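You operate a simulated robot arm through the tools that you are given. There is no shell and no other tool.

You are at the controls of a simulated robot arm. One attempt, no reset.

Task
At the white keyboard clear the NG, then print, tick and send.
Fine: press CLEAR, press +1 till the monitor shows 1 x tag, press PRINT once, click the white mouse once for CHECKED, press SEND last.

Only the result counts: the job must be done as asked and must still hold three seconds after the hand-in. Knocking over, shifting, dropping, spilling or breaking anything else fails it.

Robot
A 6-joint arm with a two-finger parallel gripper, fixed in place. Base frame: the origin is at the foot of the arm, x ahead of it, y to its left, z up. Readings come in m, degrees, newtons and seconds.
With the tool pointing down near the work surface it reaches from about 0.28 to 0.64 m from the base axis. Its first joint turns from -115.0 to 115.0 degrees. Payload 3.43 kg.
The tool frame sits at the grasp point between the pads (the TCP): z along the fingers, y along the line on which they close. The tips reach 0.034 m beyond it. Largest opening 0.128 m; finger width 0.024, thickness 0.012; the body of the gripper, 0.048 by 0.13 m, starts 0.096 m behind the TCP.
Orientation is that of the tool frame in the base frame, as [roll, pitch, yaw] about the fixed x, y, z axes, in that order (R = Rz(yaw) Ry(pitch) Rx(roll)). With the fingers straight down and closing along the base's y, the tool's x points along the base's -x, its y along +y and its z along -z.

Tools
- The arm moves only by the tool arm_command. Its argument "motion" is a list of rows, each an object (a shift or turn left out is 0, a gripper value left out holds the last) with "hand": the finger opening in m, from 0 to 0.128; "travel": the shift along the tool's x, y, z in m, a list of three; "turn": the turn, a rotation vector about the tool's x, y, z in degrees, a list of three. In form: [{"hand": hand, "travel": [dx, dy, dz], "turn": [wx, wy, wz]}, ...]. A call has 1 to 20 rows; each row shifts and turns the commanded pose from where the row before left it, along the tool's axes as they then stand. A row lasts 0.2 s, in which the tool goes at most 0.05 m and 8.6 degrees; a call with a longer step from one row to the next is refused whole, and so is a gripper value outside its range. Where a pose cannot be reached the arm comes as near as it can. A force on the tool above 40 N (or 10 N above the force at the start of the call, whichever is more), or a blocked arm, ends the call early, and 0.2 s more pass. Each finger travels about 0.153 m/s and halts on what it meets, pressing with about 34 N; the grip force reading is that of the motor and also rises with nothing between the fingers. The clock runs only during rows and for 0.2 s after the last one: add rows that do not move to give the fingers time. It gives the time, the measured TCP pose, the force on the tool (base axes), the opening and the grip force at its end, in the units of the frame above (readings bear some noise), with the torque about the TCP (base axes, N m) and any sound that the robot's microphone picked up.
- Cameras (640 x 400 px; columns grow to the right, rows downward): "scene" is fixed at [0.3993, 0.5001, 1.8058]; the picture's right is [-1.00, -0.05, 0.00], its down [-0.02, 0.51, -0.86] and it looks along [0.04, -0.86, -0.51] (base axes); focal length 360 px, centre (320, 200). "wrist" rides on the gripper at [0.076, -0.011, -0.16] in the tool frame; the picture's right is [0.15, 0.99, 0.00], its down [-0.88, 0.13, -0.46] and it looks along [-0.45, 0.07, 0.89] (tool axes); focal length 234 px, centre (320, 200). There is no depth. A picture from a camera that has moved, and an enlarged one, comes with that camera's place and axes in the base frame and with its lens.
- get_image(camera): a new picture of that camera. It takes no simulated time.
- slide_trunk(by): slides the trunk up (or, below 0, down) by that many m; the arm rides with it, the base frame stays. It gives what a move gives, with no picture.
- inspect(camera, box): a new picture of the part [left, top, right, bottom] of that camera's present view, enlarged. It takes no simulated time.
- close_job(): hands the job in; it is judged then, once.

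Places have to be worked out from the pictures, the camera data and where the tool is seen. Open the gripper and draw the arm clear of the work before you hand the job in, unless the task says otherwise.

The tools are called after "Call:" by a JSON object that holds its "method" and its "body". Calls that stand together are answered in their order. arm_command: Moves the arm, as the interface text tells. Its arguments: {"type":"object","properties":{"motion":{"type":"array"}},"required":["motion"]} The other tools are called the same way: slide_trunk (by) slides the trunk up or down; get_image (camera) takes a picture; inspect (camera, box) takes an enlarged picture of a part of a camera's view; close_job () hands the job in.

At the start:

```text
time: 0.0
tool_pos: [0.0693, -0.35, 1.3408]
tcp_rot: [180.0, 0.0, 179.9]
ft_force: [0.8, 0.5, -1.1]
ft_torque: [-0.02, 0.01, 0.04]
gripper_width: 0.128
grip_force: 0.1
trunk travel left (down, up): [-0.925, 0.065]
```

scene: 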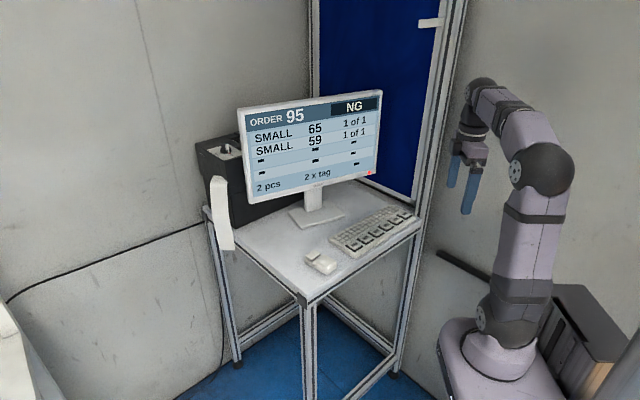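
wrist: 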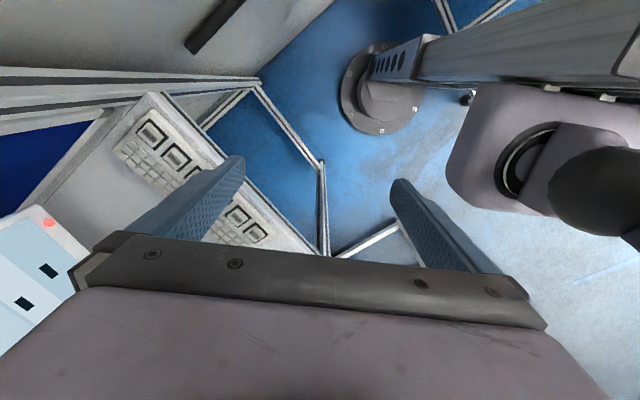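

I start by enlarging the keyboard, the monitor and the wrist view to read the keys and find where everything stands.

Call:
{"method": "inspect", "body": {"camera": "scene", "box": [290, 190, 430, 280]}}

Call:
{"method": "inspect", "body": {"camera": "scene", "box": [230, 80, 390, 210]}}

Call:
{"method": "inspect", "body": {"camera": "wrist", "box": [80, 80, 340, 270]}}

Call:
{"method": "inspect", "body": {"camera": "scene", "box": [180, 120, 300, 260]}}

```text
4.44 times, centred on (360, 235) of scene
camera zoom: at [0.3993, 0.5001, 1.8058], right [-1.0, -0.05, 0.0], down [-0.02, 0.51, -0.86], along [0.04, -0.86, -0.51], focal length 1598 px, centre (142, 44)
```

zoom: 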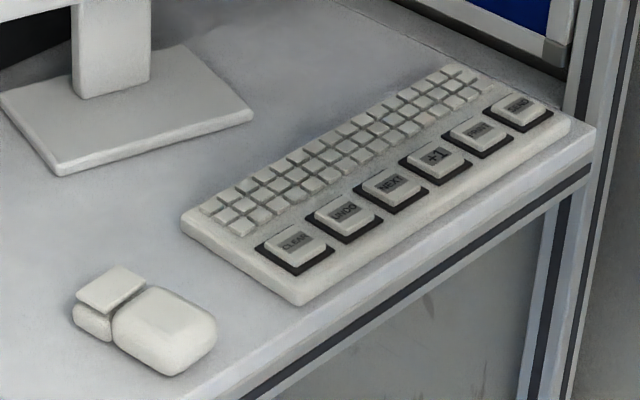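

```text
3.08 times, centred on (310, 145) of scene
camera zoom: at [0.3993, 0.5001, 1.8058], right [-1.0, -0.05, 0.0], down [-0.02, 0.51, -0.86], along [0.04, -0.86, -0.51], focal length 1106 px, centre (351, 369)
```

zoom: 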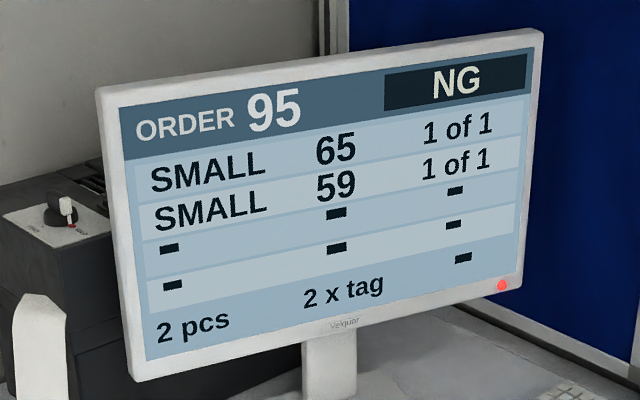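

```text
2.11 times, centred on (210, 175) of wrist
camera zoom: at [-0.0065, -0.3604, 1.4997], right [-0.15, 0.99, 0.0], down [0.88, 0.13, 0.46], along [0.45, 0.07, -0.89], focal length 493 px, centre (552, 253)
```

zoom: 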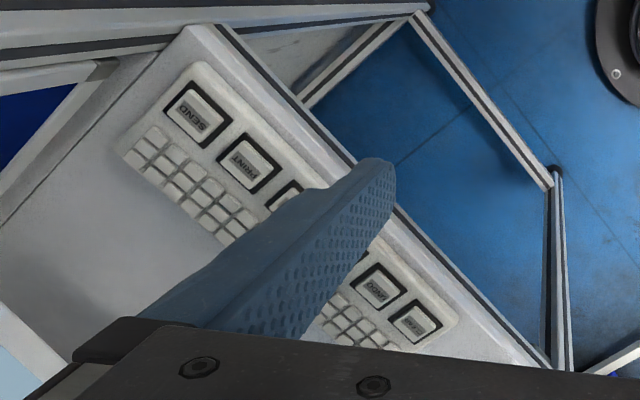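

```text
2.86 times, centred on (240, 190) of scene
camera zoom: at [0.3993, 0.5001, 1.8058], right [-1.0, -0.05, 0.0], down [-0.02, 0.51, -0.86], along [0.04, -0.86, -0.51], focal length 1027 px, centre (549, 229)
```

zoom: 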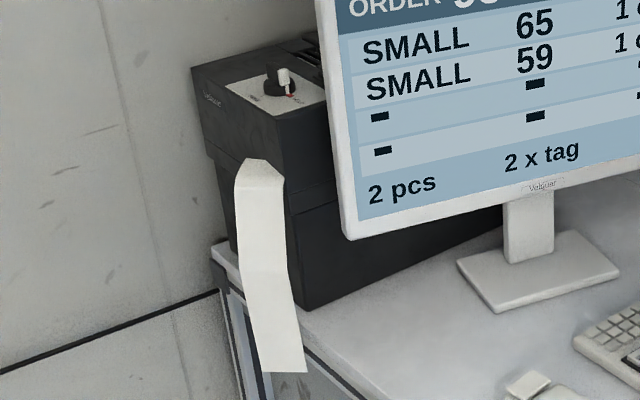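

The wrist and scene views put SEND near (0.13, -0.67, 1.05), CLEAR near (0.33, -0.48, 1.05), the mouse near (0.42, -0.39), and a frame post close to the SEND end. I stay high, close the fingers and turn the tool to line up with the keyboard (about 46 degrees).

Call:
{"method": "arm_command", "body": {"motion": [{"hand": 0.0, "turn": [0, 0, 7.7]}, {"turn": [0, 0, 7.7]}, {"turn": [0, 0, 7.7]}, {"turn": [0, 0, 7.7]}, {"turn": [0, 0, 7.7]}, {"turn": [0, 0, 7.5]}, {}, {}]}}

```text
time: 1.8
tool_pos: [0.0693, -0.3502, 1.3418]
tcp_rot: [-180.0, -0.1, 134.0]
ft_force: [-0.1, -0.3, -0.2]
ft_torque: [0.02, 0.0, 0.02]
gripper_width: 0.0
grip_force: 32.9
trunk travel left (down, up): [-0.925, 0.065]
```

The turn came out at yaw 134 with the fingers closed. I take pictures from here to refine the positions.

Call:
{"method": "get_image", "body": {"camera": "wrist"}}

Call:
{"method": "get_image", "body": {"camera": "scene"}}

```text
taken
camera wrist: at [0.0085, -0.3031, 1.4999], right [0.61, 0.79, 0.0], down [0.71, -0.54, 0.46], along [0.36, -0.28, -0.89], focal length 234 px, centre (320, 200)
```

wrist: 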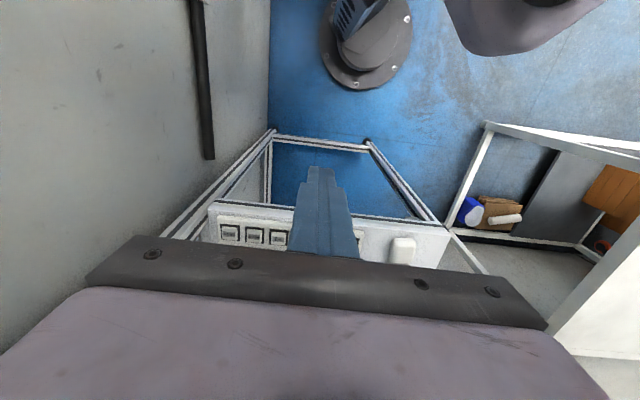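

```text
taken
```

scene: 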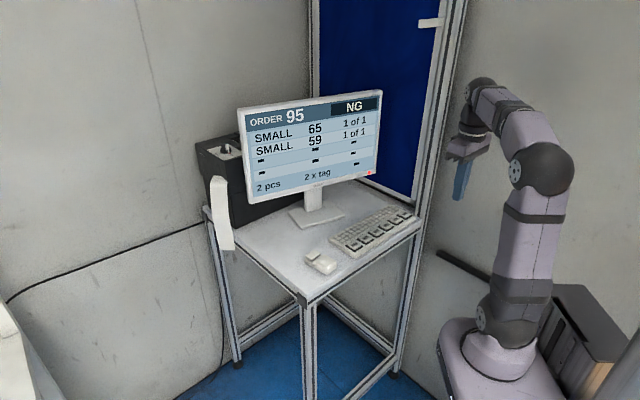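

The keyboard row appears level in the wrist view, so yaw 134 matches it. I move the tool at this height to hover over the keyboard's middle for a better look.

Call:
{"method": "arm_command", "body": {"motion": [{"travel": [-0.03, 0, 0]}, {"travel": [-0.03, 0, 0]}, {"travel": [-0.03, 0, 0]}, {"travel": [-0.03, 0, 0]}, {"travel": [-0.03, 0, 0]}, {"travel": [-0.03, 0, 0]}, {"travel": [-0.03, 0, 0]}, {"travel": [-0.03, 0, 0]}, {}]}}

Call:
{"method": "get_image", "body": {"camera": "wrist"}}

Call:
{"method": "get_image", "body": {"camera": "scene"}}

```text
time: 3.8
tool_pos: [0.2215, -0.4848, 1.3143]
tcp_rot: [179.9, 0.0, 134.0]
ft_force: [-0.9, 0.4, -0.1]
ft_torque: [0.0, 0.02, 0.0]
gripper_width: 0.0002
grip_force: 32.5
out of reach, approached as far as the arm can: row 7, 8
trunk travel left (down, up): [-0.925, 0.065]
```

```text
taken
camera wrist: at [0.161, -0.4377, 1.4742], right [0.61, 0.79, 0.0], down [0.71, -0.54, 0.46], along [0.36, -0.28, -0.89], focal length 234 px, centre (320, 200)
```

wrist: 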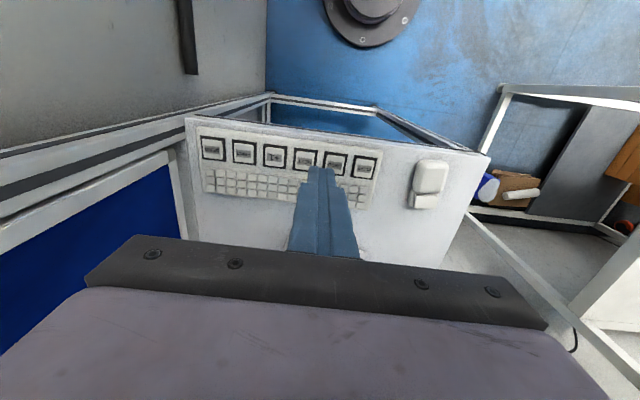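

```text
taken
```

scene: 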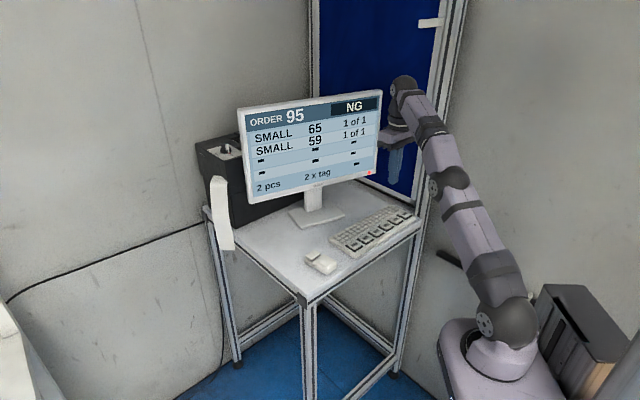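

The arm is at its reach limit at this height, which lowering will relieve. I enlarge the wrist view to measure key and mouse pixels from here.

Call:
{"method": "inspect", "body": {"camera": "wrist", "box": [180, 110, 400, 230]}}

Call:
{"method": "inspect", "body": {"camera": "wrist", "box": [360, 120, 500, 230]}}

```text
2.91 times, centred on (290, 170) of wrist
camera zoom: at [0.161, -0.4377, 1.4742], right [0.61, 0.79, 0.0], down [0.71, -0.54, 0.46], along [0.36, -0.28, -0.89], focal length 681 px, centre (407, 287)
```

zoom: 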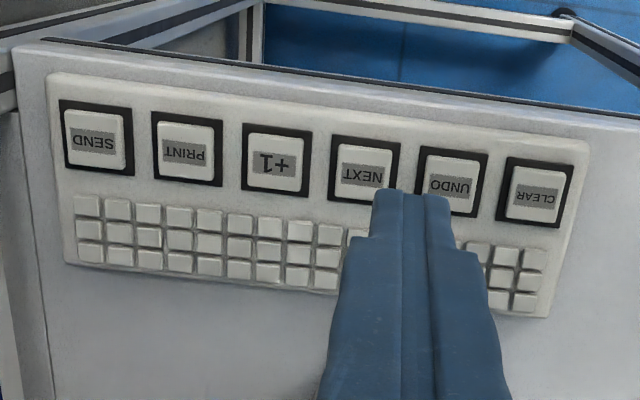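

```text
3.64 times, centred on (430, 175) of wrist
camera zoom: at [0.161, -0.4377, 1.4742], right [0.61, 0.79, 0.0], down [0.71, -0.54, 0.46], along [0.36, -0.28, -0.89], focal length 852 px, centre (-80, 291)
```

zoom: 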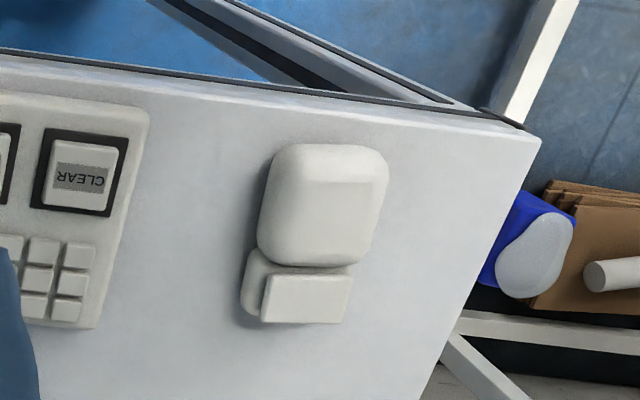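

Key order is CLEAR, UNDO, NEXT, +1, PRINT, SEND along a 45-degree line, and the mouse has a raised button plate at its front. SEND lies about 0.68 m out and close to a frame post, so I raise the trunk to gain reach at the table height.

Call:
{"method": "slide_trunk", "body": {"by": 0.06}}

```text
time: 4.8
tool_pos: [0.2223, -0.4856, 1.3726]
tcp_rot: [179.9, 0.0, 134.0]
ft_force: [-0.4, 0.2, 0.6]
ft_torque: [0.0, -0.01, 0.01]
gripper_width: 0.0
grip_force: 32.9
trunk travel left (down, up): [-0.985, 0.005]
```

The trunk is up 0.06 m, with the tool at z 1.373. I lower and move sideways to hover above the CLEAR key, still well clear of it.

Call:
{"method": "arm_command", "body": {"motion": [{"travel": [0, 0, 0.03]}, {"travel": [0, 0.02, 0.03]}, {"travel": [0, 0.02, 0.03]}, {"travel": [0, 0.02, 0.03]}, {"travel": [-0.02, 0.02, 0.02]}, {"travel": [-0.02, 0.015, 0.02]}, {"travel": [-0.018, 0, 0.01]}, {}]}}

Call:
{"method": "get_image", "body": {"camera": "wrist"}}

Call:
{"method": "get_image", "body": {"camera": "scene"}}

```text
time: 6.6
tool_pos: [0.3303, -0.461, 1.2034]
tcp_rot: [179.9, 0.0, 134.0]
ft_force: [-0.1, -0.7, 0.5]
ft_torque: [-0.01, -0.01, -0.01]
gripper_width: 0.0
grip_force: 32.8
trunk travel left (down, up): [-0.985, 0.005]
```

```text
taken
camera wrist: at [0.27, -0.4143, 1.3628], right [0.61, 0.79, 0.0], down [0.71, -0.54, 0.46], along [0.36, -0.28, -0.89], focal length 234 px, centre (320, 200)
```

wrist: 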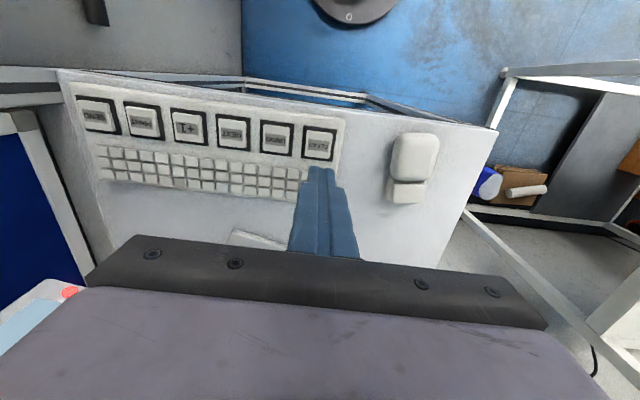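

```text
taken
```

scene: 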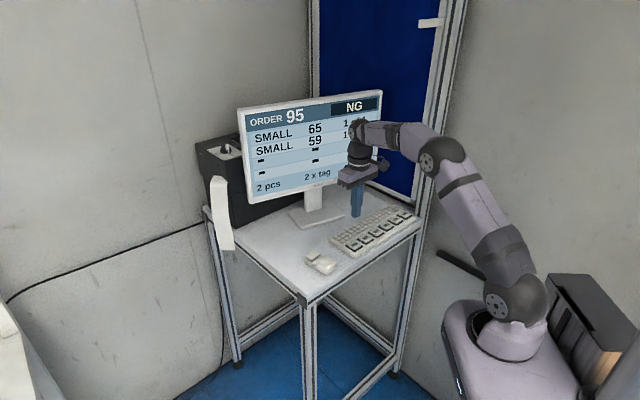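

The tool hovers over the CLEAR end at z 1.203. I enlarge the wrist view to refine key positions and heights by comparing with the earlier view.

Call:
{"method": "inspect", "body": {"camera": "wrist", "box": [60, 70, 360, 220]}}

Call:
{"method": "inspect", "body": {"camera": "wrist", "box": [280, 110, 460, 220]}}

Call:
{"method": "inspect", "body": {"camera": "scene", "box": [290, 170, 430, 280]}}

```text
2.13 times, centred on (210, 145) of wrist
camera zoom: at [0.27, -0.4143, 1.3628], right [0.61, 0.79, 0.0], down [0.71, -0.54, 0.46], along [0.36, -0.28, -0.89], focal length 500 px, centre (555, 317)
```

zoom: 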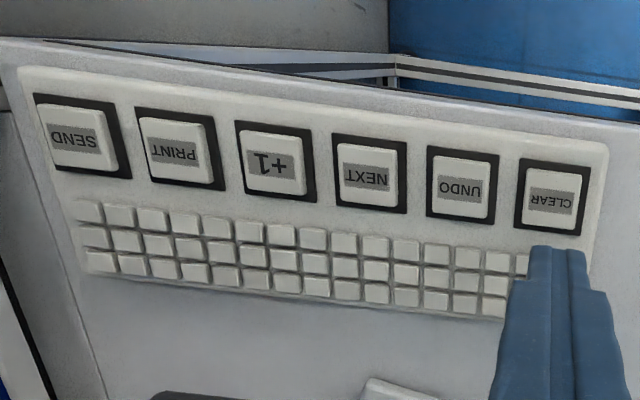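

```text
3.56 times, centred on (370, 165) of wrist
camera zoom: at [0.27, -0.4143, 1.3628], right [0.61, 0.79, 0.0], down [0.71, -0.54, 0.46], along [0.36, -0.28, -0.89], focal length 833 px, centre (142, 324)
```

zoom: 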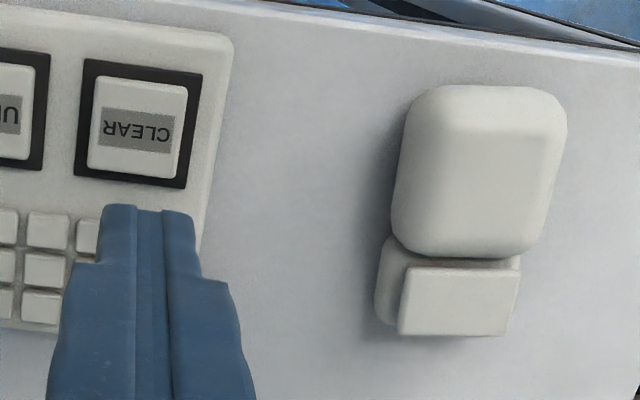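

```text
3.64 times, centred on (360, 225) of scene
camera zoom: at [0.3993, 0.5001, 1.8058], right [-1.0, -0.05, 0.0], down [-0.02, 0.51, -0.86], along [0.04, -0.86, -0.51], focal length 1307 px, centre (174, 109)
```

zoom: 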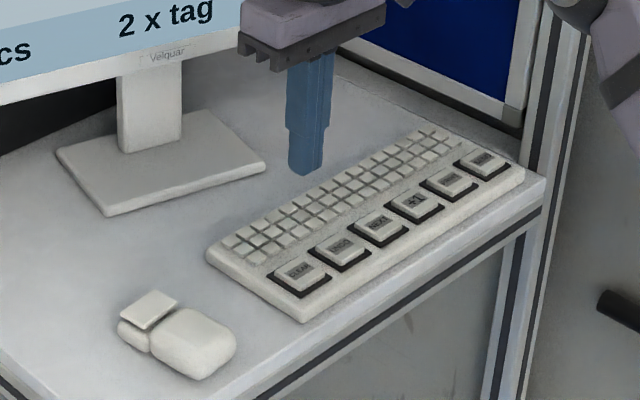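

Comparing the two wrist views gives the CLEAR key top at about (0.331, -0.463, 1.05), almost straight under the tool. I descend to about 2.5 cm above it and look again.

Call:
{"method": "arm_command", "body": {"motion": [{"travel": [0.0, 0, 0.025]}, {"travel": [0, -0.001, 0.025]}, {"travel": [0, 0, 0.025]}, {"travel": [0, 0, 0.015]}, {}]}}

Call:
{"method": "inspect", "body": {"camera": "wrist", "box": [240, 100, 400, 220]}}

Call:
{"method": "inspect", "body": {"camera": "scene", "box": [290, 170, 430, 280]}}

```text
time: 7.8
tool_pos: [0.3296, -0.4634, 1.1152]
tcp_rot: [-179.9, -0.1, 134.0]
ft_force: [0.6, -0.5, 0.3]
ft_torque: [-0.01, -0.01, -0.02]
gripper_width: 0.0003
grip_force: 33.4
trunk travel left (down, up): [-0.985, 0.005]
```

```text
3.33 times, centred on (320, 160) of wrist
camera zoom: at [0.2692, -0.4163, 1.274], right [0.61, 0.79, 0.0], down [0.71, -0.54, 0.46], along [0.36, -0.28, -0.89], focal length 781 px, centre (320, 333)
```

zoom: 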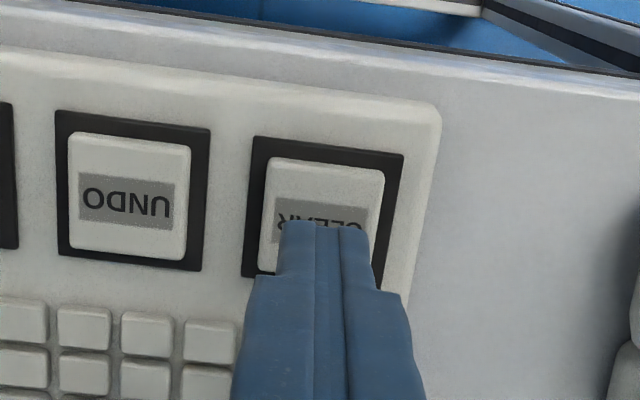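

```text
3.64 times, centred on (360, 225) of scene
camera zoom: at [0.3993, 0.5001, 1.8058], right [-1.0, -0.05, 0.0], down [-0.02, 0.51, -0.86], along [0.04, -0.86, -0.51], focal length 1307 px, centre (174, 109)
```

zoom: 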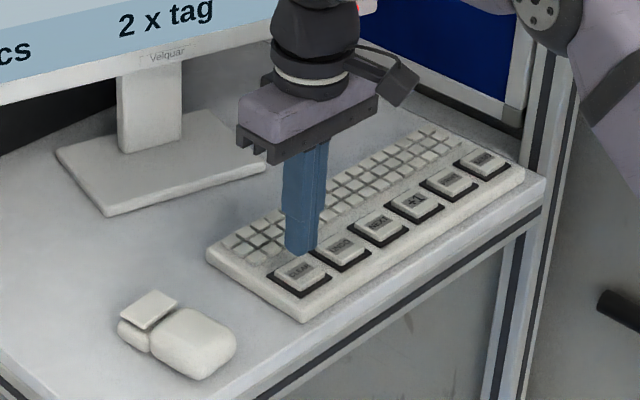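

CLEAR's centre works out at (0.3316, -0.4626) with its top near z 1.05; the tip is about 3 cm above it. I correct by 2 mm and descend to just above contact.

Call:
{"method": "arm_command", "body": {"motion": [{"travel": [-0.0007, 0.002, 0.01]}, {"travel": [0, 0, 0.01]}, {"travel": [0, 0, 0.007]}, {}]}}

Call:
{"method": "inspect", "body": {"camera": "wrist", "box": [240, 100, 400, 220]}}

Call:
{"method": "inspect", "body": {"camera": "scene", "box": [320, 210, 400, 270]}}

```text
time: 8.8
tool_pos: [0.3311, -0.4614, 1.0873]
tcp_rot: [-179.9, 0.1, 134.1]
ft_force: [-0.3, -0.6, 2.5]
ft_torque: [0.06, 0.0, 0.04]
gripper_width: 0.0
grip_force: 33.1
trunk travel left (down, up): [-0.985, 0.005]
heard: click
```

```text
3.33 times, centred on (320, 160) of wrist
camera zoom: at [0.2709, -0.415, 1.2469], right [0.61, 0.79, 0.0], down [0.71, -0.54, 0.46], along [0.36, -0.28, -0.89], focal length 781 px, centre (320, 333)
```

zoom: 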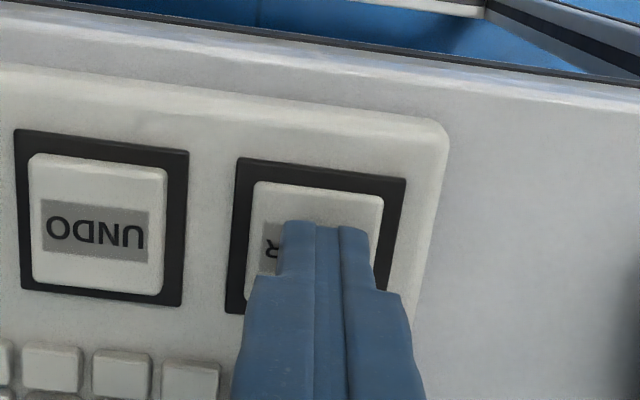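

```text
6.67 times, centred on (360, 240) of scene
camera zoom: at [0.3993, 0.5001, 1.8058], right [-1.0, -0.05, 0.0], down [-0.02, 0.51, -0.86], along [0.04, -0.86, -0.51], focal length 2396 px, centre (53, -67)
```

zoom: 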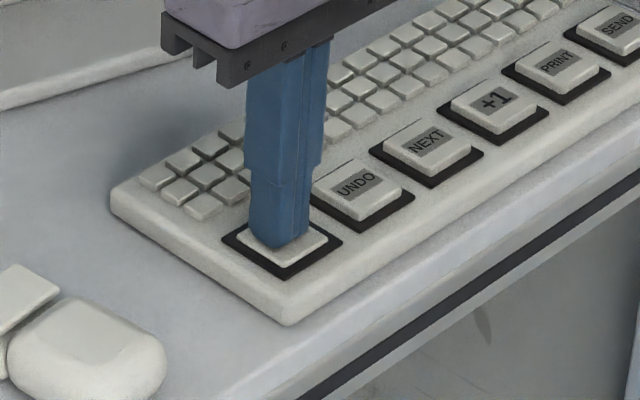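

A click sounded with the tip at z 1.053 and only 2.5 N, so CLEAR went down. I lift straight off and read the monitor.

Call:
{"method": "arm_command", "body": {"motion": [{"travel": [0, 0, -0.01]}, {"travel": [0, 0, -0.02]}, {"travel": [0, 0, -0.01]}, {}]}}

Call:
{"method": "inspect", "body": {"camera": "scene", "box": [230, 80, 390, 210]}}

Call:
{"method": "get_image", "body": {"camera": "scene"}}

```text
time: 9.8
tool_pos: [0.3304, -0.4612, 1.1267]
tcp_rot: [-180.0, 0.0, 134.0]
ft_force: [0.3, 0.3, -0.2]
ft_torque: [-0.03, -0.01, -0.03]
gripper_width: 0.0
grip_force: 33.4
trunk travel left (down, up): [-0.985, 0.005]
```

```text
3.08 times, centred on (310, 145) of scene
camera zoom: at [0.3993, 0.5001, 1.8058], right [-1.0, -0.05, 0.0], down [-0.02, 0.51, -0.86], along [0.04, -0.86, -0.51], focal length 1106 px, centre (351, 369)
```

zoom: 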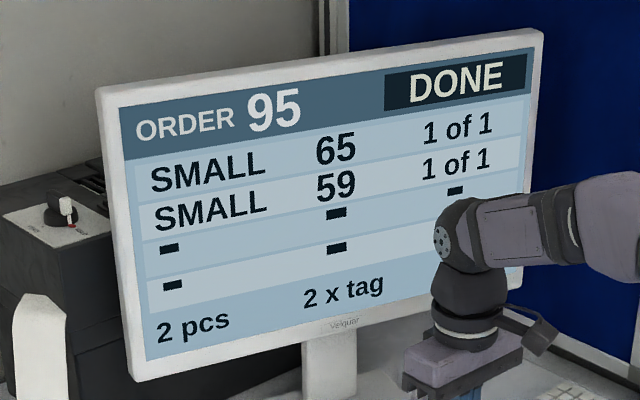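

```text
taken
```

scene: 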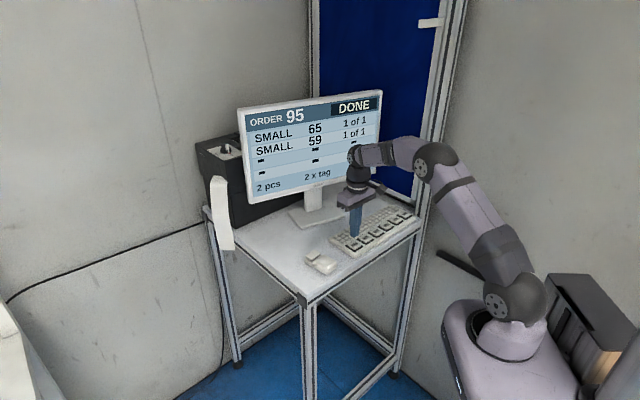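

The monitor now reads DONE with 2 x tag, so CLEAR worked. I move along the row to hover over +1 at about (0.2115, -0.579).

Call:
{"method": "arm_command", "body": {"motion": [{"travel": [0, -0.028, 0]}, {"travel": [0, -0.028, 0]}, {"travel": [0, -0.028, 0]}, {"travel": [-0.001, -0.028, 0]}, {"travel": [-0.001, -0.028, 0]}, {"travel": [0, -0.027, 0]}, {}]}}

Call:
{"method": "inspect", "body": {"camera": "wrist", "box": [240, 100, 400, 220]}}

Call:
{"method": "inspect", "body": {"camera": "scene", "box": [320, 160, 440, 260]}}

Call:
{"method": "get_image", "body": {"camera": "wrist"}}

```text
time: 11.4
tool_pos: [0.2117, -0.5781, 1.1273]
tcp_rot: [-180.0, -0.1, 134.1]
ft_force: [-0.2, 0.0, 0.3]
ft_torque: [-0.01, -0.01, -0.02]
gripper_width: 0.0
grip_force: 33.0
trunk travel left (down, up): [-0.985, 0.005]
```

```text
3.33 times, centred on (320, 160) of wrist
camera zoom: at [0.1514, -0.5312, 1.2876], right [0.61, 0.79, 0.0], down [0.71, -0.54, 0.46], along [0.36, -0.28, -0.89], focal length 781 px, centre (320, 333)
```

zoom: 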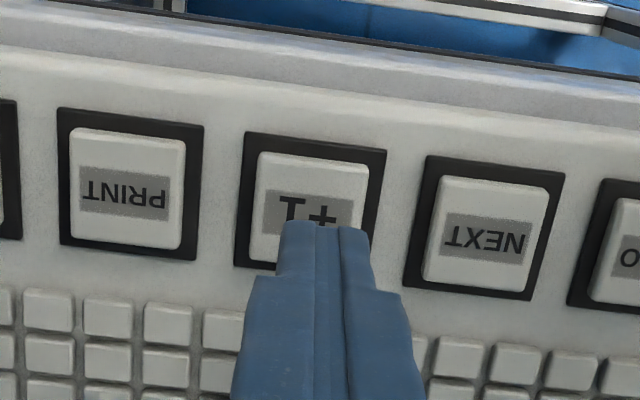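

```text
4.00 times, centred on (380, 210) of scene
camera zoom: at [0.3993, 0.5001, 1.8058], right [-1.0, -0.05, 0.0], down [-0.02, 0.51, -0.86], along [0.04, -0.86, -0.51], focal length 1438 px, centre (80, 160)
```

zoom: 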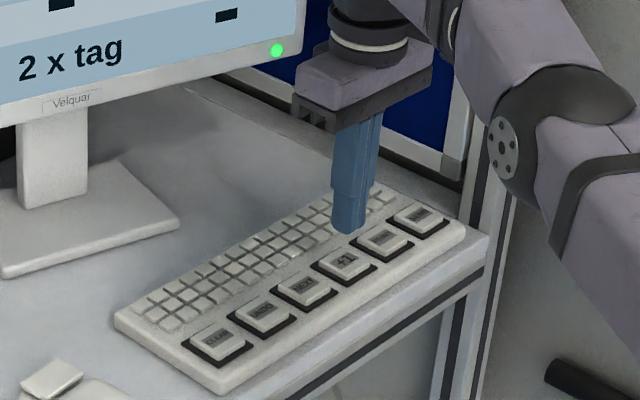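

```text
taken
camera wrist: at [0.1514, -0.5312, 1.2876], right [0.61, 0.79, 0.0], down [0.71, -0.54, 0.46], along [0.36, -0.28, -0.89], focal length 234 px, centre (320, 200)
```

wrist: 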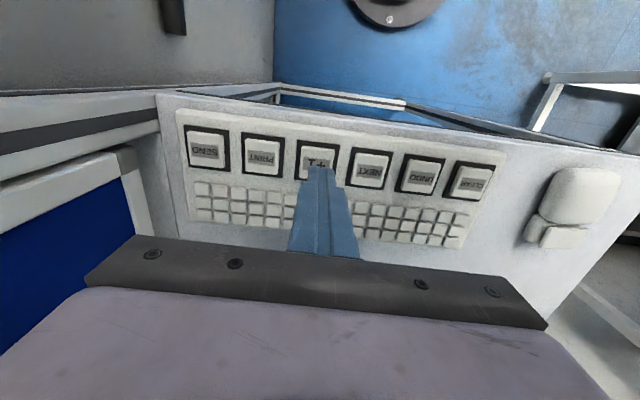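

The LED is green and +1 is under the tip, about 3 mm further along the row. I make one press to the same depth as CLEAR and lift off in the same call.

Call:
{"method": "arm_command", "body": {"motion": [{"travel": [-0.0007, -0.003, 0.01]}, {"travel": [0, 0, 0.012]}, {"travel": [0, 0, 0.011]}, {"travel": [0, 0, 0.007]}, {}, {"travel": [0, 0, -0.01]}, {"travel": [0, 0, -0.02]}, {"travel": [0, 0, -0.01]}, {}]}}

Call:
{"method": "inspect", "body": {"camera": "scene", "box": [230, 80, 390, 210]}}

```text
time: 13.4
tool_pos: [0.2116, -0.58, 1.1261]
tcp_rot: [180.0, 0.0, 134.0]
ft_force: [0.9, 0.1, -0.1]
ft_torque: [0.01, 0.02, 0.04]
gripper_width: 0.0003
grip_force: 33.3
trunk travel left (down, up): [-0.985, 0.005]
heard: click
```

```text
3.08 times, centred on (310, 145) of scene
camera zoom: at [0.3993, 0.5001, 1.8058], right [-1.0, -0.05, 0.0], down [-0.02, 0.51, -0.86], along [0.04, -0.86, -0.51], focal length 1106 px, centre (351, 369)
```

zoom: 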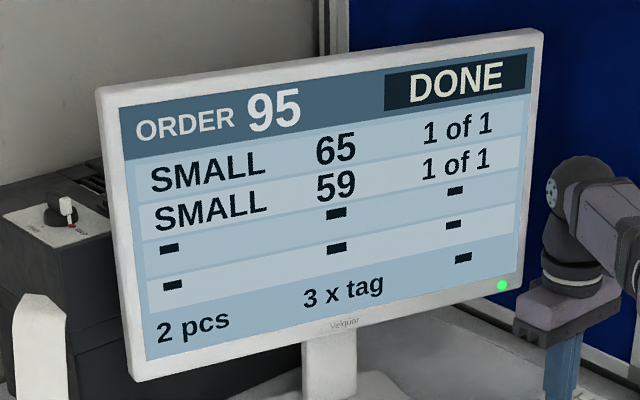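

One click took the count from 2 to 3 x tag, so +1 has to wrap round to 1. I press again the same way and check.

Call:
{"method": "arm_command", "body": {"motion": [{"travel": [0, 0, 0.01]}, {"travel": [0, 0, 0.012]}, {"travel": [0, 0, 0.011]}, {"travel": [0, 0, 0.007]}, {}, {"travel": [0, 0, -0.01]}, {"travel": [0, 0, -0.02]}, {"travel": [0, 0, -0.01]}, {}]}}

Call:
{"method": "inspect", "body": {"camera": "scene", "box": [230, 80, 390, 210]}}

```text
time: 15.4
tool_pos: [0.2111, -0.5801, 1.1277]
tcp_rot: [-180.0, -0.1, 134.0]
ft_force: [0.4, 0.7, 0.4]
ft_torque: [-0.03, -0.01, 0.0]
gripper_width: 0.0001
grip_force: 32.6
trunk travel left (down, up): [-0.985, 0.005]
heard: click
```

```text
3.08 times, centred on (310, 145) of scene
camera zoom: at [0.3993, 0.5001, 1.8058], right [-1.0, -0.05, 0.0], down [-0.02, 0.51, -0.86], along [0.04, -0.86, -0.51], focal length 1106 px, centre (351, 369)
```

zoom: 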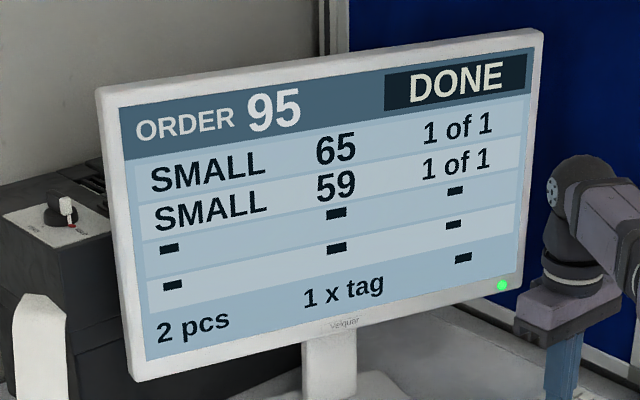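

The monitor shows 1 x tag. Before PRINT I take a close look at the printer knob and the paper strip so that I can notice any change.

Call:
{"method": "inspect", "body": {"camera": "scene", "box": [190, 125, 250, 165]}}

Call:
{"method": "inspect", "body": {"camera": "scene", "box": [180, 120, 300, 260]}}

Call:
{"method": "inspect", "body": {"camera": "scene", "box": [370, 140, 450, 240]}}

Call:
{"method": "inspect", "body": {"camera": "wrist", "box": [140, 80, 340, 230]}}

```text
10.00 times, centred on (220, 145) of scene
camera zoom: at [0.3993, 0.5001, 1.8058], right [-1.0, -0.05, 0.0], down [-0.02, 0.51, -0.86], along [0.04, -0.86, -0.51], focal length 3595 px, centre (1320, 750)
```

zoom: 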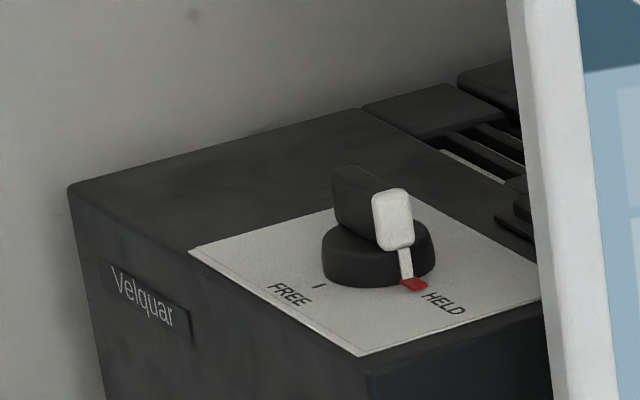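

```text
2.86 times, centred on (240, 190) of scene
camera zoom: at [0.3993, 0.5001, 1.8058], right [-1.0, -0.05, 0.0], down [-0.02, 0.51, -0.86], along [0.04, -0.86, -0.51], focal length 1027 px, centre (549, 229)
```

zoom: 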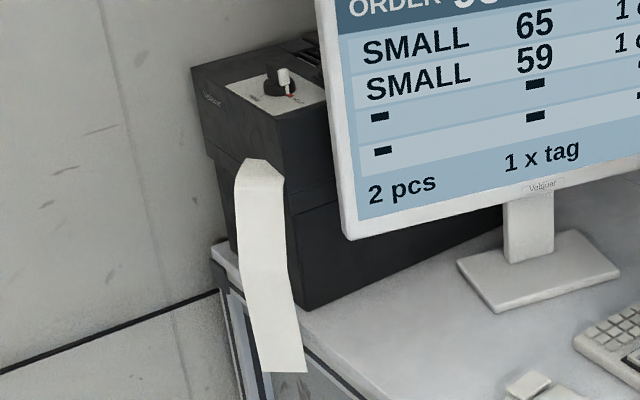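

```text
4.00 times, centred on (410, 190) of scene
camera zoom: at [0.3993, 0.5001, 1.8058], right [-1.0, -0.05, 0.0], down [-0.02, 0.51, -0.86], along [0.04, -0.86, -0.51], focal length 1438 px, centre (-40, 240)
```

zoom: 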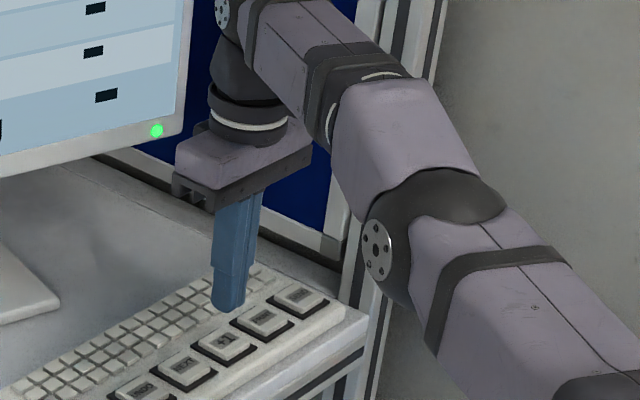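

```text
2.67 times, centred on (240, 155) of wrist
camera zoom: at [0.1512, -0.5329, 1.2877], right [0.61, 0.79, 0.0], down [0.71, -0.54, 0.46], along [0.36, -0.28, -0.89], focal length 624 px, centre (533, 320)
```

zoom: 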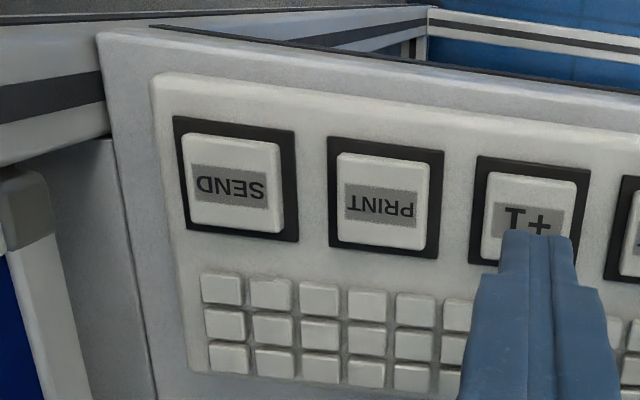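

The printer dial at roughly 1 m out is beyond the arm's reach and isn't in the listed steps, so I leave it alone. PRINT works out at about (0.171, -0.619); I move the 5.6 cm along the row to hover over it.

Call:
{"method": "arm_command", "body": {"motion": [{"travel": [0, -0.019, 0]}, {"travel": [0, -0.019, 0]}, {"travel": [0, -0.0184, 0]}, {}]}}

Call:
{"method": "inspect", "body": {"camera": "wrist", "box": [140, 80, 380, 230]}}

Call:
{"method": "get_image", "body": {"camera": "wrist"}}

Call:
{"method": "inspect", "body": {"camera": "scene", "box": [350, 100, 470, 240]}}

```text
time: 16.4
tool_pos: [0.1641, -0.5886, 1.1241]
tcp_rot: [-180.0, 0.0, 134.0]
ft_force: [0.3, 0.0, -0.3]
ft_torque: [0.0, 0.02, 0.02]
gripper_width: 0.0
grip_force: 33.0
out of reach, approached as far as the arm can: row 1, 2, 3
trunk travel left (down, up): [-0.985, 0.005]
```

```text
2.67 times, centred on (260, 155) of wrist
camera zoom: at [0.104, -0.5407, 1.2839], right [0.61, 0.79, 0.0], down [0.71, -0.54, 0.46], along [0.36, -0.28, -0.89], focal length 624 px, centre (480, 320)
```

zoom: 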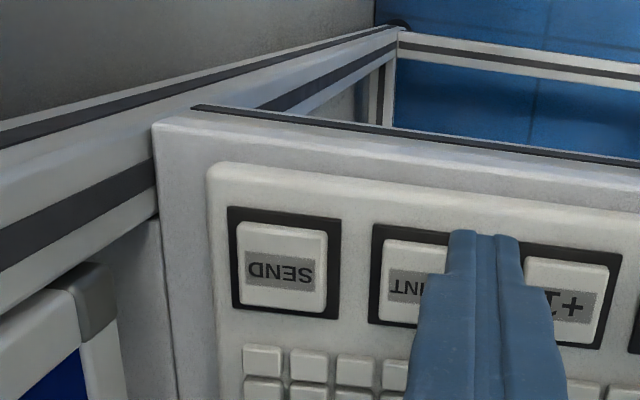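

```text
taken
camera wrist: at [0.104, -0.5407, 1.2839], right [0.61, 0.79, 0.0], down [0.71, -0.54, 0.46], along [0.36, -0.28, -0.89], focal length 234 px, centre (320, 200)
```

wrist: 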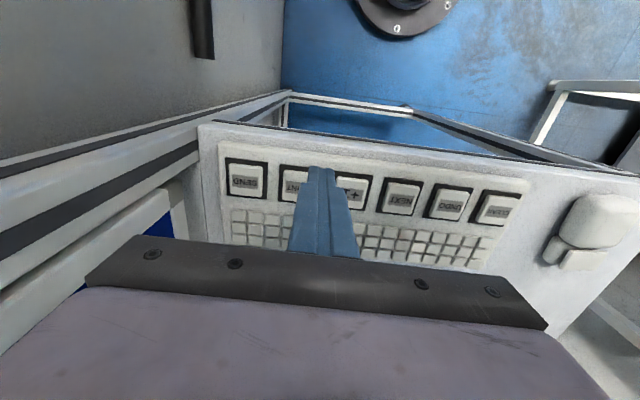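

```text
2.86 times, centred on (410, 170) of scene
camera zoom: at [0.3993, 0.5001, 1.8058], right [-1.0, -0.05, 0.0], down [-0.02, 0.51, -0.86], along [0.04, -0.86, -0.51], focal length 1027 px, centre (63, 286)
```

zoom: 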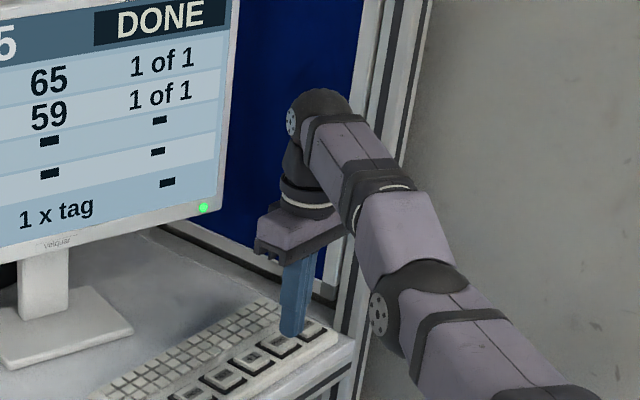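

Straight down, the arm ends at about 0.61 m radius, short of PRINT (0.64) and SEND (0.67). I turn the tool to face radially outward (yaw about 105) and tilt it 20 degrees so the tip reaches out while the gripper body leans back from the post.

Call:
{"method": "arm_command", "body": {"motion": [{"turn": [0, 0, 7.3]}, {"turn": [0, 0, 7.3]}, {"turn": [0, 0, 7.2]}, {"turn": [0, 0, 7.2]}, {"turn": [0, -6.7, 0]}, {"turn": [0, -6.7, 0]}, {"turn": [0, -6.6, 0]}, {}]}}

Call:
{"method": "get_image", "body": {"camera": "wrist"}}

Call:
{"method": "inspect", "body": {"camera": "scene", "box": [350, 100, 470, 240]}}

```text
time: 18.2
tool_pos: [0.1783, -0.6711, 1.1487]
tcp_rot: [-179.9, 19.9, 105.0]
ft_force: [-0.4, 0.1, -0.4]
ft_torque: [-0.04, -0.01, 0.06]
gripper_width: 0.0
grip_force: 33.5
out of reach, approached as far as the arm can: row 5, 6, 7
trunk travel left (down, up): [-0.985, 0.005]
```

```text
taken
camera wrist: at [0.1348, -0.5519, 1.2722], right [0.92, 0.39, -0.05], down [0.3, -0.62, 0.73], along [0.25, -0.68, -0.68], focal length 234 px, centre (320, 200)
```

wrist: 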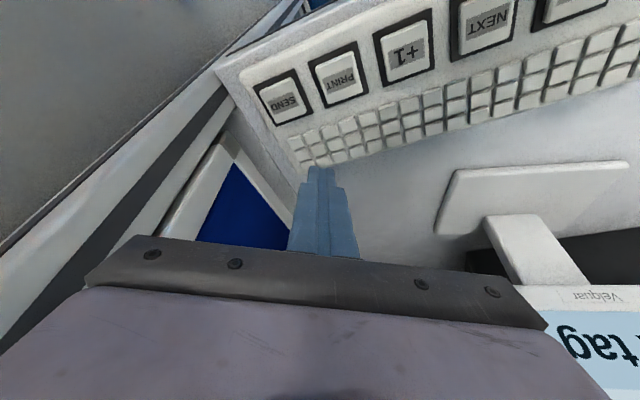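

```text
2.86 times, centred on (410, 170) of scene
camera zoom: at [0.3993, 0.5001, 1.8058], right [-1.0, -0.05, 0.0], down [-0.02, 0.51, -0.86], along [0.04, -0.86, -0.51], focal length 1027 px, centre (63, 286)
```

zoom: 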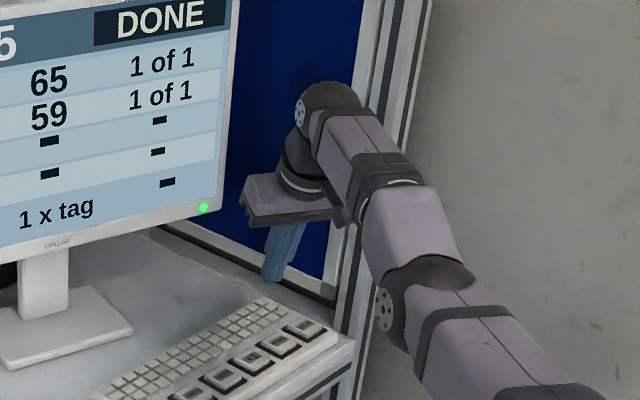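

The wrist stayed put while the tool swung out: TCP is now (0.178, -0.671, 1.149), tip well above the small keys and clear of the monitor. I make a small inward test move to see how the commanded pose follows.

Call:
{"method": "arm_command", "body": {"motion": [{"travel": [0.01, 0, 0]}, {"travel": [0.01, 0, 0]}, {}]}}

```text
time: 19.0
tool_pos: [0.1765, -0.6709, 1.1426]
tcp_rot: [-179.9, 19.9, 105.0]
ft_force: [-0.2, -0.6, 0.0]
ft_torque: [0.02, 0.01, 0.0]
gripper_width: 0.0
grip_force: 32.5
out of reach, approached as far as the arm can: row 1, 2
trunk travel left (down, up): [-0.985, 0.005]
```

Only the sideways part of that move was followed: the arm seems stuck with its elbow straight, though the target lies inside its reach. I try one larger level step inward (about 5 cm), which stays well above the keys, to make the elbow bend.

Call:
{"method": "arm_command", "body": {"motion": [{"travel": [0.0455, 0.006, -0.0165]}, {}]}}

```text
time: 19.6
tool_pos: [0.1769, -0.6713, 1.1456]
tcp_rot: [-179.9, 19.8, 105.0]
ft_force: [0.3, -0.5, 0.2]
ft_torque: [0.03, 0.01, 0.0]
gripper_width: 0.0001
grip_force: 32.8
out of reach, approached as far as the arm can: row 1
trunk travel left (down, up): [-0.985, 0.005]
```

Still stuck at full stretch. I try very small inward steps, since near a straight elbow even a short move asks for a large joint change.

Call:
{"method": "arm_command", "body": {"motion": [{"travel": [0.0008, 0, 0]}, {"travel": [0.0008, 0, 0]}, {"travel": [0.001, 0, 0]}, {"travel": [0.001, 0, 0]}, {"travel": [0.002, 0, 0]}, {"travel": [0.002, 0, 0]}, {"travel": [0.003, 0, 0]}, {"travel": [0.003, 0, 0]}]}}

Call:
{"method": "get_image", "body": {"camera": "scene"}}

```text
time: 21.4
tool_pos: [0.1755, -0.6722, 1.1453]
tcp_rot: [-180.0, 19.9, 105.1]
ft_force: [0.3, 0.2, 0.6]
ft_torque: [0.01, 0.01, 0.0]
gripper_width: 0.0
grip_force: 33.6
out of reach, approached as far as the arm can: row 3, 5, 7, 8
trunk travel left (down, up): [-0.985, 0.005]
```

```text
taken
```

scene: 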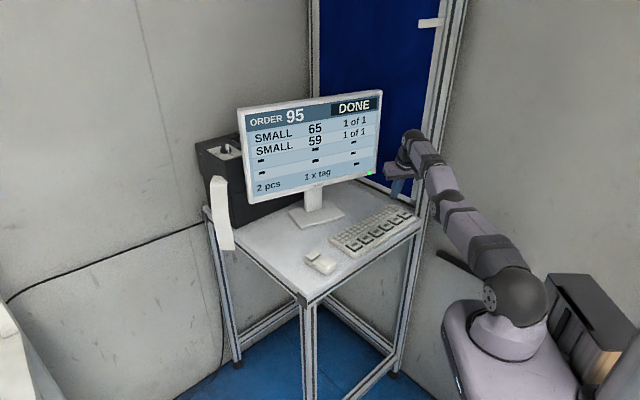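

The small steps didn't free it either. Moving straight down brings the wrist nearer shoulder height, where the reach is larger, which should unbend the elbow; the tip is 5 cm over the small keys, so I lower 3 cm.

Call:
{"method": "arm_command", "body": {"motion": [{"travel": [0.0034, 0, 0.0094]}, {"travel": [0.0034, 0, 0.0094]}, {"travel": [0.0034, 0, 0.0094]}, {}]}}

```text
time: 22.4
tool_pos: [0.1795, -0.6744, 1.1156]
tcp_rot: [179.9, 19.9, 105.0]
ft_force: [-1.0, -0.3, -0.6]
ft_torque: [0.0, -0.01, 0.02]
gripper_width: 0.0005
grip_force: 33.3
trunk travel left (down, up): [-0.985, 0.005]
```

It followed fully this time (TCP z 1.116). Now I try level inward steps, starting small and growing.

Call:
{"method": "arm_command", "body": {"motion": [{"travel": [0.0019, 0, -0.0007]}, {"travel": [0.0019, 0, -0.0007]}, {"travel": [0.0028, 0, -0.001]}, {"travel": [0.0047, 0, -0.0017]}, {"travel": [0.0047, 0, -0.0017]}, {"travel": [0.0047, 0, -0.0017]}, {}]}}

```text
time: 24.0
tool_pos: [0.1789, -0.6741, 1.116]
tcp_rot: [-179.9, 19.8, 105.0]
ft_force: [-0.7, 0.4, 0.2]
ft_torque: [0.03, 0.02, 0.03]
gripper_width: 0.0
grip_force: 32.9
out of reach, approached as far as the arm can: row 1, 3, 4, 5, 6
trunk travel left (down, up): [-0.985, 0.005]
```

The arm still sits on its full-stretch sphere. It freed itself earlier when it came down from a high stretched pose in 3 cm steps, so I raise it along the sphere (up about 0.2 m, slightly inward), away from post and monitor.

Call:
{"method": "arm_command", "body": {"motion": [{"travel": [-0.0085, 0, -0.0345]}, {"travel": [-0.0065, 0, -0.0345]}, {"travel": [-0.0045, 0, -0.0355]}, {"travel": [-0.0025, 0, -0.0363]}, {"travel": [0, 0, -0.037]}, {"travel": [0, 0, -0.037]}, {}]}}

Call:
{"method": "get_image", "body": {"camera": "scene"}}

```text
time: 25.6
tool_pos: [0.1634, -0.6215, 1.3286]
tcp_rot: [180.0, 19.9, 105.1]
ft_force: [-0.3, -0.6, -1.1]
ft_torque: [0.01, 0.06, -0.03]
gripper_width: 0.0
grip_force: 33.1
trunk travel left (down, up): [-0.985, 0.005]
```

```text
taken
```

scene: 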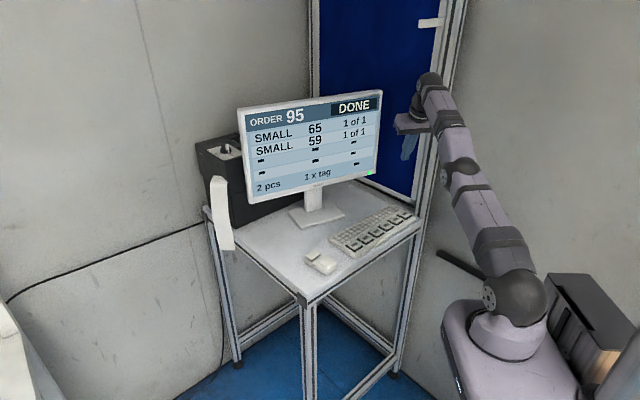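

It rose cleanly to (0.163, -0.622, 1.329). Now I step straight down in 3 cm rows to see whether the elbow bends.

Call:
{"method": "arm_command", "body": {"motion": [{"travel": [0.0102, 0, 0.0282]}, {"travel": [0.0102, 0, 0.0282]}, {}]}}

```text
time: 26.4
tool_pos: [0.1675, -0.6409, 1.2743]
tcp_rot: [180.0, 19.9, 105.0]
ft_force: [1.0, 0.8, -0.6]
ft_torque: [0.01, 0.04, 0.01]
gripper_width: 0.0
grip_force: 32.9
out of reach, approached as far as the arm can: row 1, 2
trunk travel left (down, up): [-0.985, 0.005]
```

Still on the sphere. The earlier escape came right after a trunk slide, so I slide the trunk down 2 cm here (the tip stays 16 cm above the keys) and then step down again.

Call:
{"method": "slide_trunk", "body": {"by": -0.02}}

Call:
{"method": "arm_command", "body": {"motion": [{"travel": [0.0102, 0, 0.0282]}, {}]}}

```text
time: 27.1
tool_pos: [0.1685, -0.6397, 1.254]
tcp_rot: [180.0, 19.8, 105.0]
ft_force: [0.3, -0.2, 0.2]
ft_torque: [0.03, -0.01, 0.03]
gripper_width: 0.0002
grip_force: 33.0
trunk travel left (down, up): [-0.965, 0.025]
```

```text
time: 27.7
tool_pos: [0.1693, -0.6493, 1.2261]
tcp_rot: [-180.0, 19.6, 104.9]
ft_force: [0.2, 0.1, 0.9]
ft_torque: [0.01, -0.01, 0.02]
gripper_width: 0.0002
grip_force: 33.0
out of reach, approached as far as the arm can: row 1
trunk travel left (down, up): [-0.965, 0.025]
```

The arm keeps to its full-stretch sphere even here, so the elbow has probably slipped just past straight and presses against its stop. Commanding outward-and-down should pull it back through straight; I do that for two rows at a safe height and then step down and inward.

Call:
{"method": "arm_command", "body": {"motion": [{"travel": [-0.0133, 0, 0.0367]}, {"travel": [-0.0133, 0, 0.0367]}, {"travel": [0.0132, 0, 0.017]}, {}]}}

```text
time: 28.7
tool_pos: [0.1786, -0.6668, 1.1391]
tcp_rot: [-179.9, 19.5, 105.0]
ft_force: [0.0, -0.5, -0.5]
ft_torque: [-0.02, 0.01, -0.02]
gripper_width: 0.0
grip_force: 33.2
out of reach, approached as far as the arm can: row 1, 2, 3
trunk travel left (down, up): [-0.965, 0.025]
```

Still on the sphere. I repeat the way it got free the first time: go back up high, bring the tool back to vertical there, then come down in 3 cm steps.

Call:
{"method": "arm_command", "body": {"motion": [{"travel": [-0.0085, 0, -0.0345]}, {"travel": [-0.0065, 0, -0.0345]}, {"travel": [-0.0045, 0, -0.0355]}, {"travel": [-0.0025, 0, -0.0363]}, {"travel": [0, 0, -0.037]}, {"turn": [0, 6.6, 0]}, {"turn": [0, 6.6, 0]}, {"turn": [0, 6.4, 0]}, {}]}}

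Call:
{"method": "get_image", "body": {"camera": "scene"}}

```text
time: 30.7
tool_pos: [0.1452, -0.512, 1.2611]
tcp_rot: [-180.0, 0.1, 105.0]
ft_force: [-0.5, 0.5, -0.4]
ft_torque: [0.03, -0.01, -0.01]
gripper_width: 0.0
grip_force: 32.8
out of reach, approached as far as the arm can: row 2, 4, 5, 6, 7, 8
trunk travel left (down, up): [-0.965, 0.025]
```

```text
taken
```

scene: 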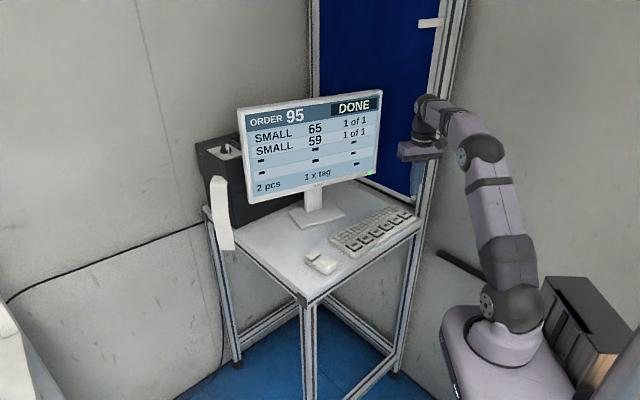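

The elbow is visibly bent again (TCP (0.145, -0.512, 1.261), vertical), well inside the reach. From here I tilt the tool 20 degrees outward in small turns.

Call:
{"method": "arm_command", "body": {"motion": [{"turn": [0, -4, 0]}, {"turn": [0, -4, 0]}, {"turn": [0, -4, 0]}, {"turn": [0, -4, 0]}, {"turn": [0, -4, 0]}, {}]}}

```text
time: 32.1
tool_pos: [0.1453, -0.5106, 1.262]
tcp_rot: [-179.9, 20.2, 105.0]
ft_force: [0.6, -0.7, 0.0]
ft_torque: [0.02, -0.01, -0.01]
gripper_width: 0.0
grip_force: 32.7
trunk travel left (down, up): [-0.965, 0.025]
```

The tilt worked with the TCP holding still. I now move out and down to hover about 7 cm over PRINT, staying inside the reach.

Call:
{"method": "arm_command", "body": {"motion": [{"travel": [-0.0116, -0.0006, 0.0224]}, {"travel": [-0.0116, -0.0006, 0.0224]}, {"travel": [-0.0116, -0.0006, 0.0224]}, {"travel": [-0.0116, -0.0006, 0.0224]}, {"travel": [-0.0116, -0.0006, 0.0224]}, {"travel": [-0.0116, -0.0006, 0.0224]}, {}]}}

Call:
{"method": "get_image", "body": {"camera": "wrist"}}

Call:
{"method": "inspect", "body": {"camera": "scene", "box": [350, 100, 470, 240]}}

```text
time: 33.7
tool_pos: [0.1708, -0.6202, 1.1603]
tcp_rot: [-180.0, 20.2, 105.0]
ft_force: [0.5, -0.2, 0.1]
ft_torque: [-0.01, 0.0, -0.02]
gripper_width: 0.0
grip_force: 32.8
trunk travel left (down, up): [-0.965, 0.025]
```

```text
taken
camera wrist: at [0.127, -0.5001, 1.283], right [0.92, 0.39, -0.05], down [0.3, -0.61, 0.73], along [0.25, -0.69, -0.68], focal length 234 px, centre (320, 200)
```

wrist: 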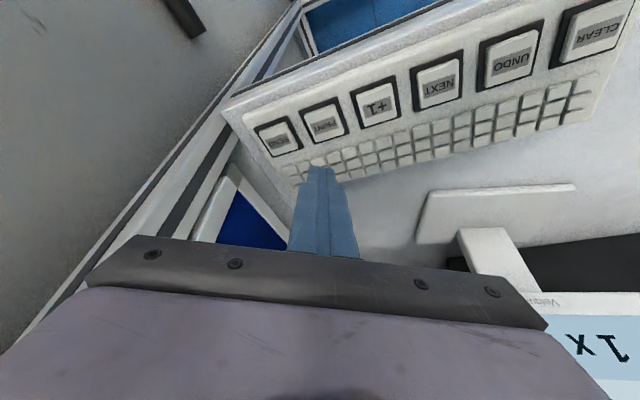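

```text
2.86 times, centred on (410, 170) of scene
camera zoom: at [0.3993, 0.5001, 1.8058], right [-1.0, -0.05, 0.0], down [-0.02, 0.51, -0.86], along [0.04, -0.86, -0.51], focal length 1027 px, centre (63, 286)
```

zoom: 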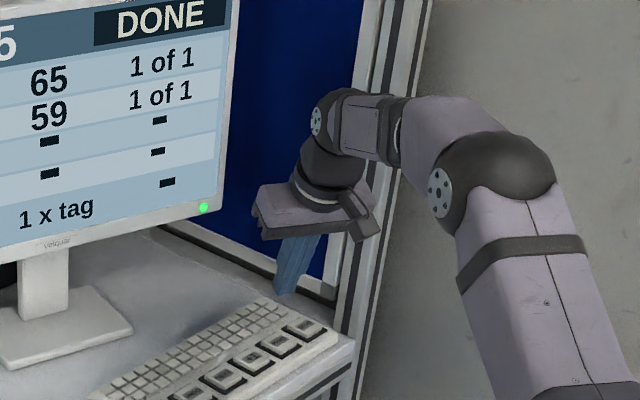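

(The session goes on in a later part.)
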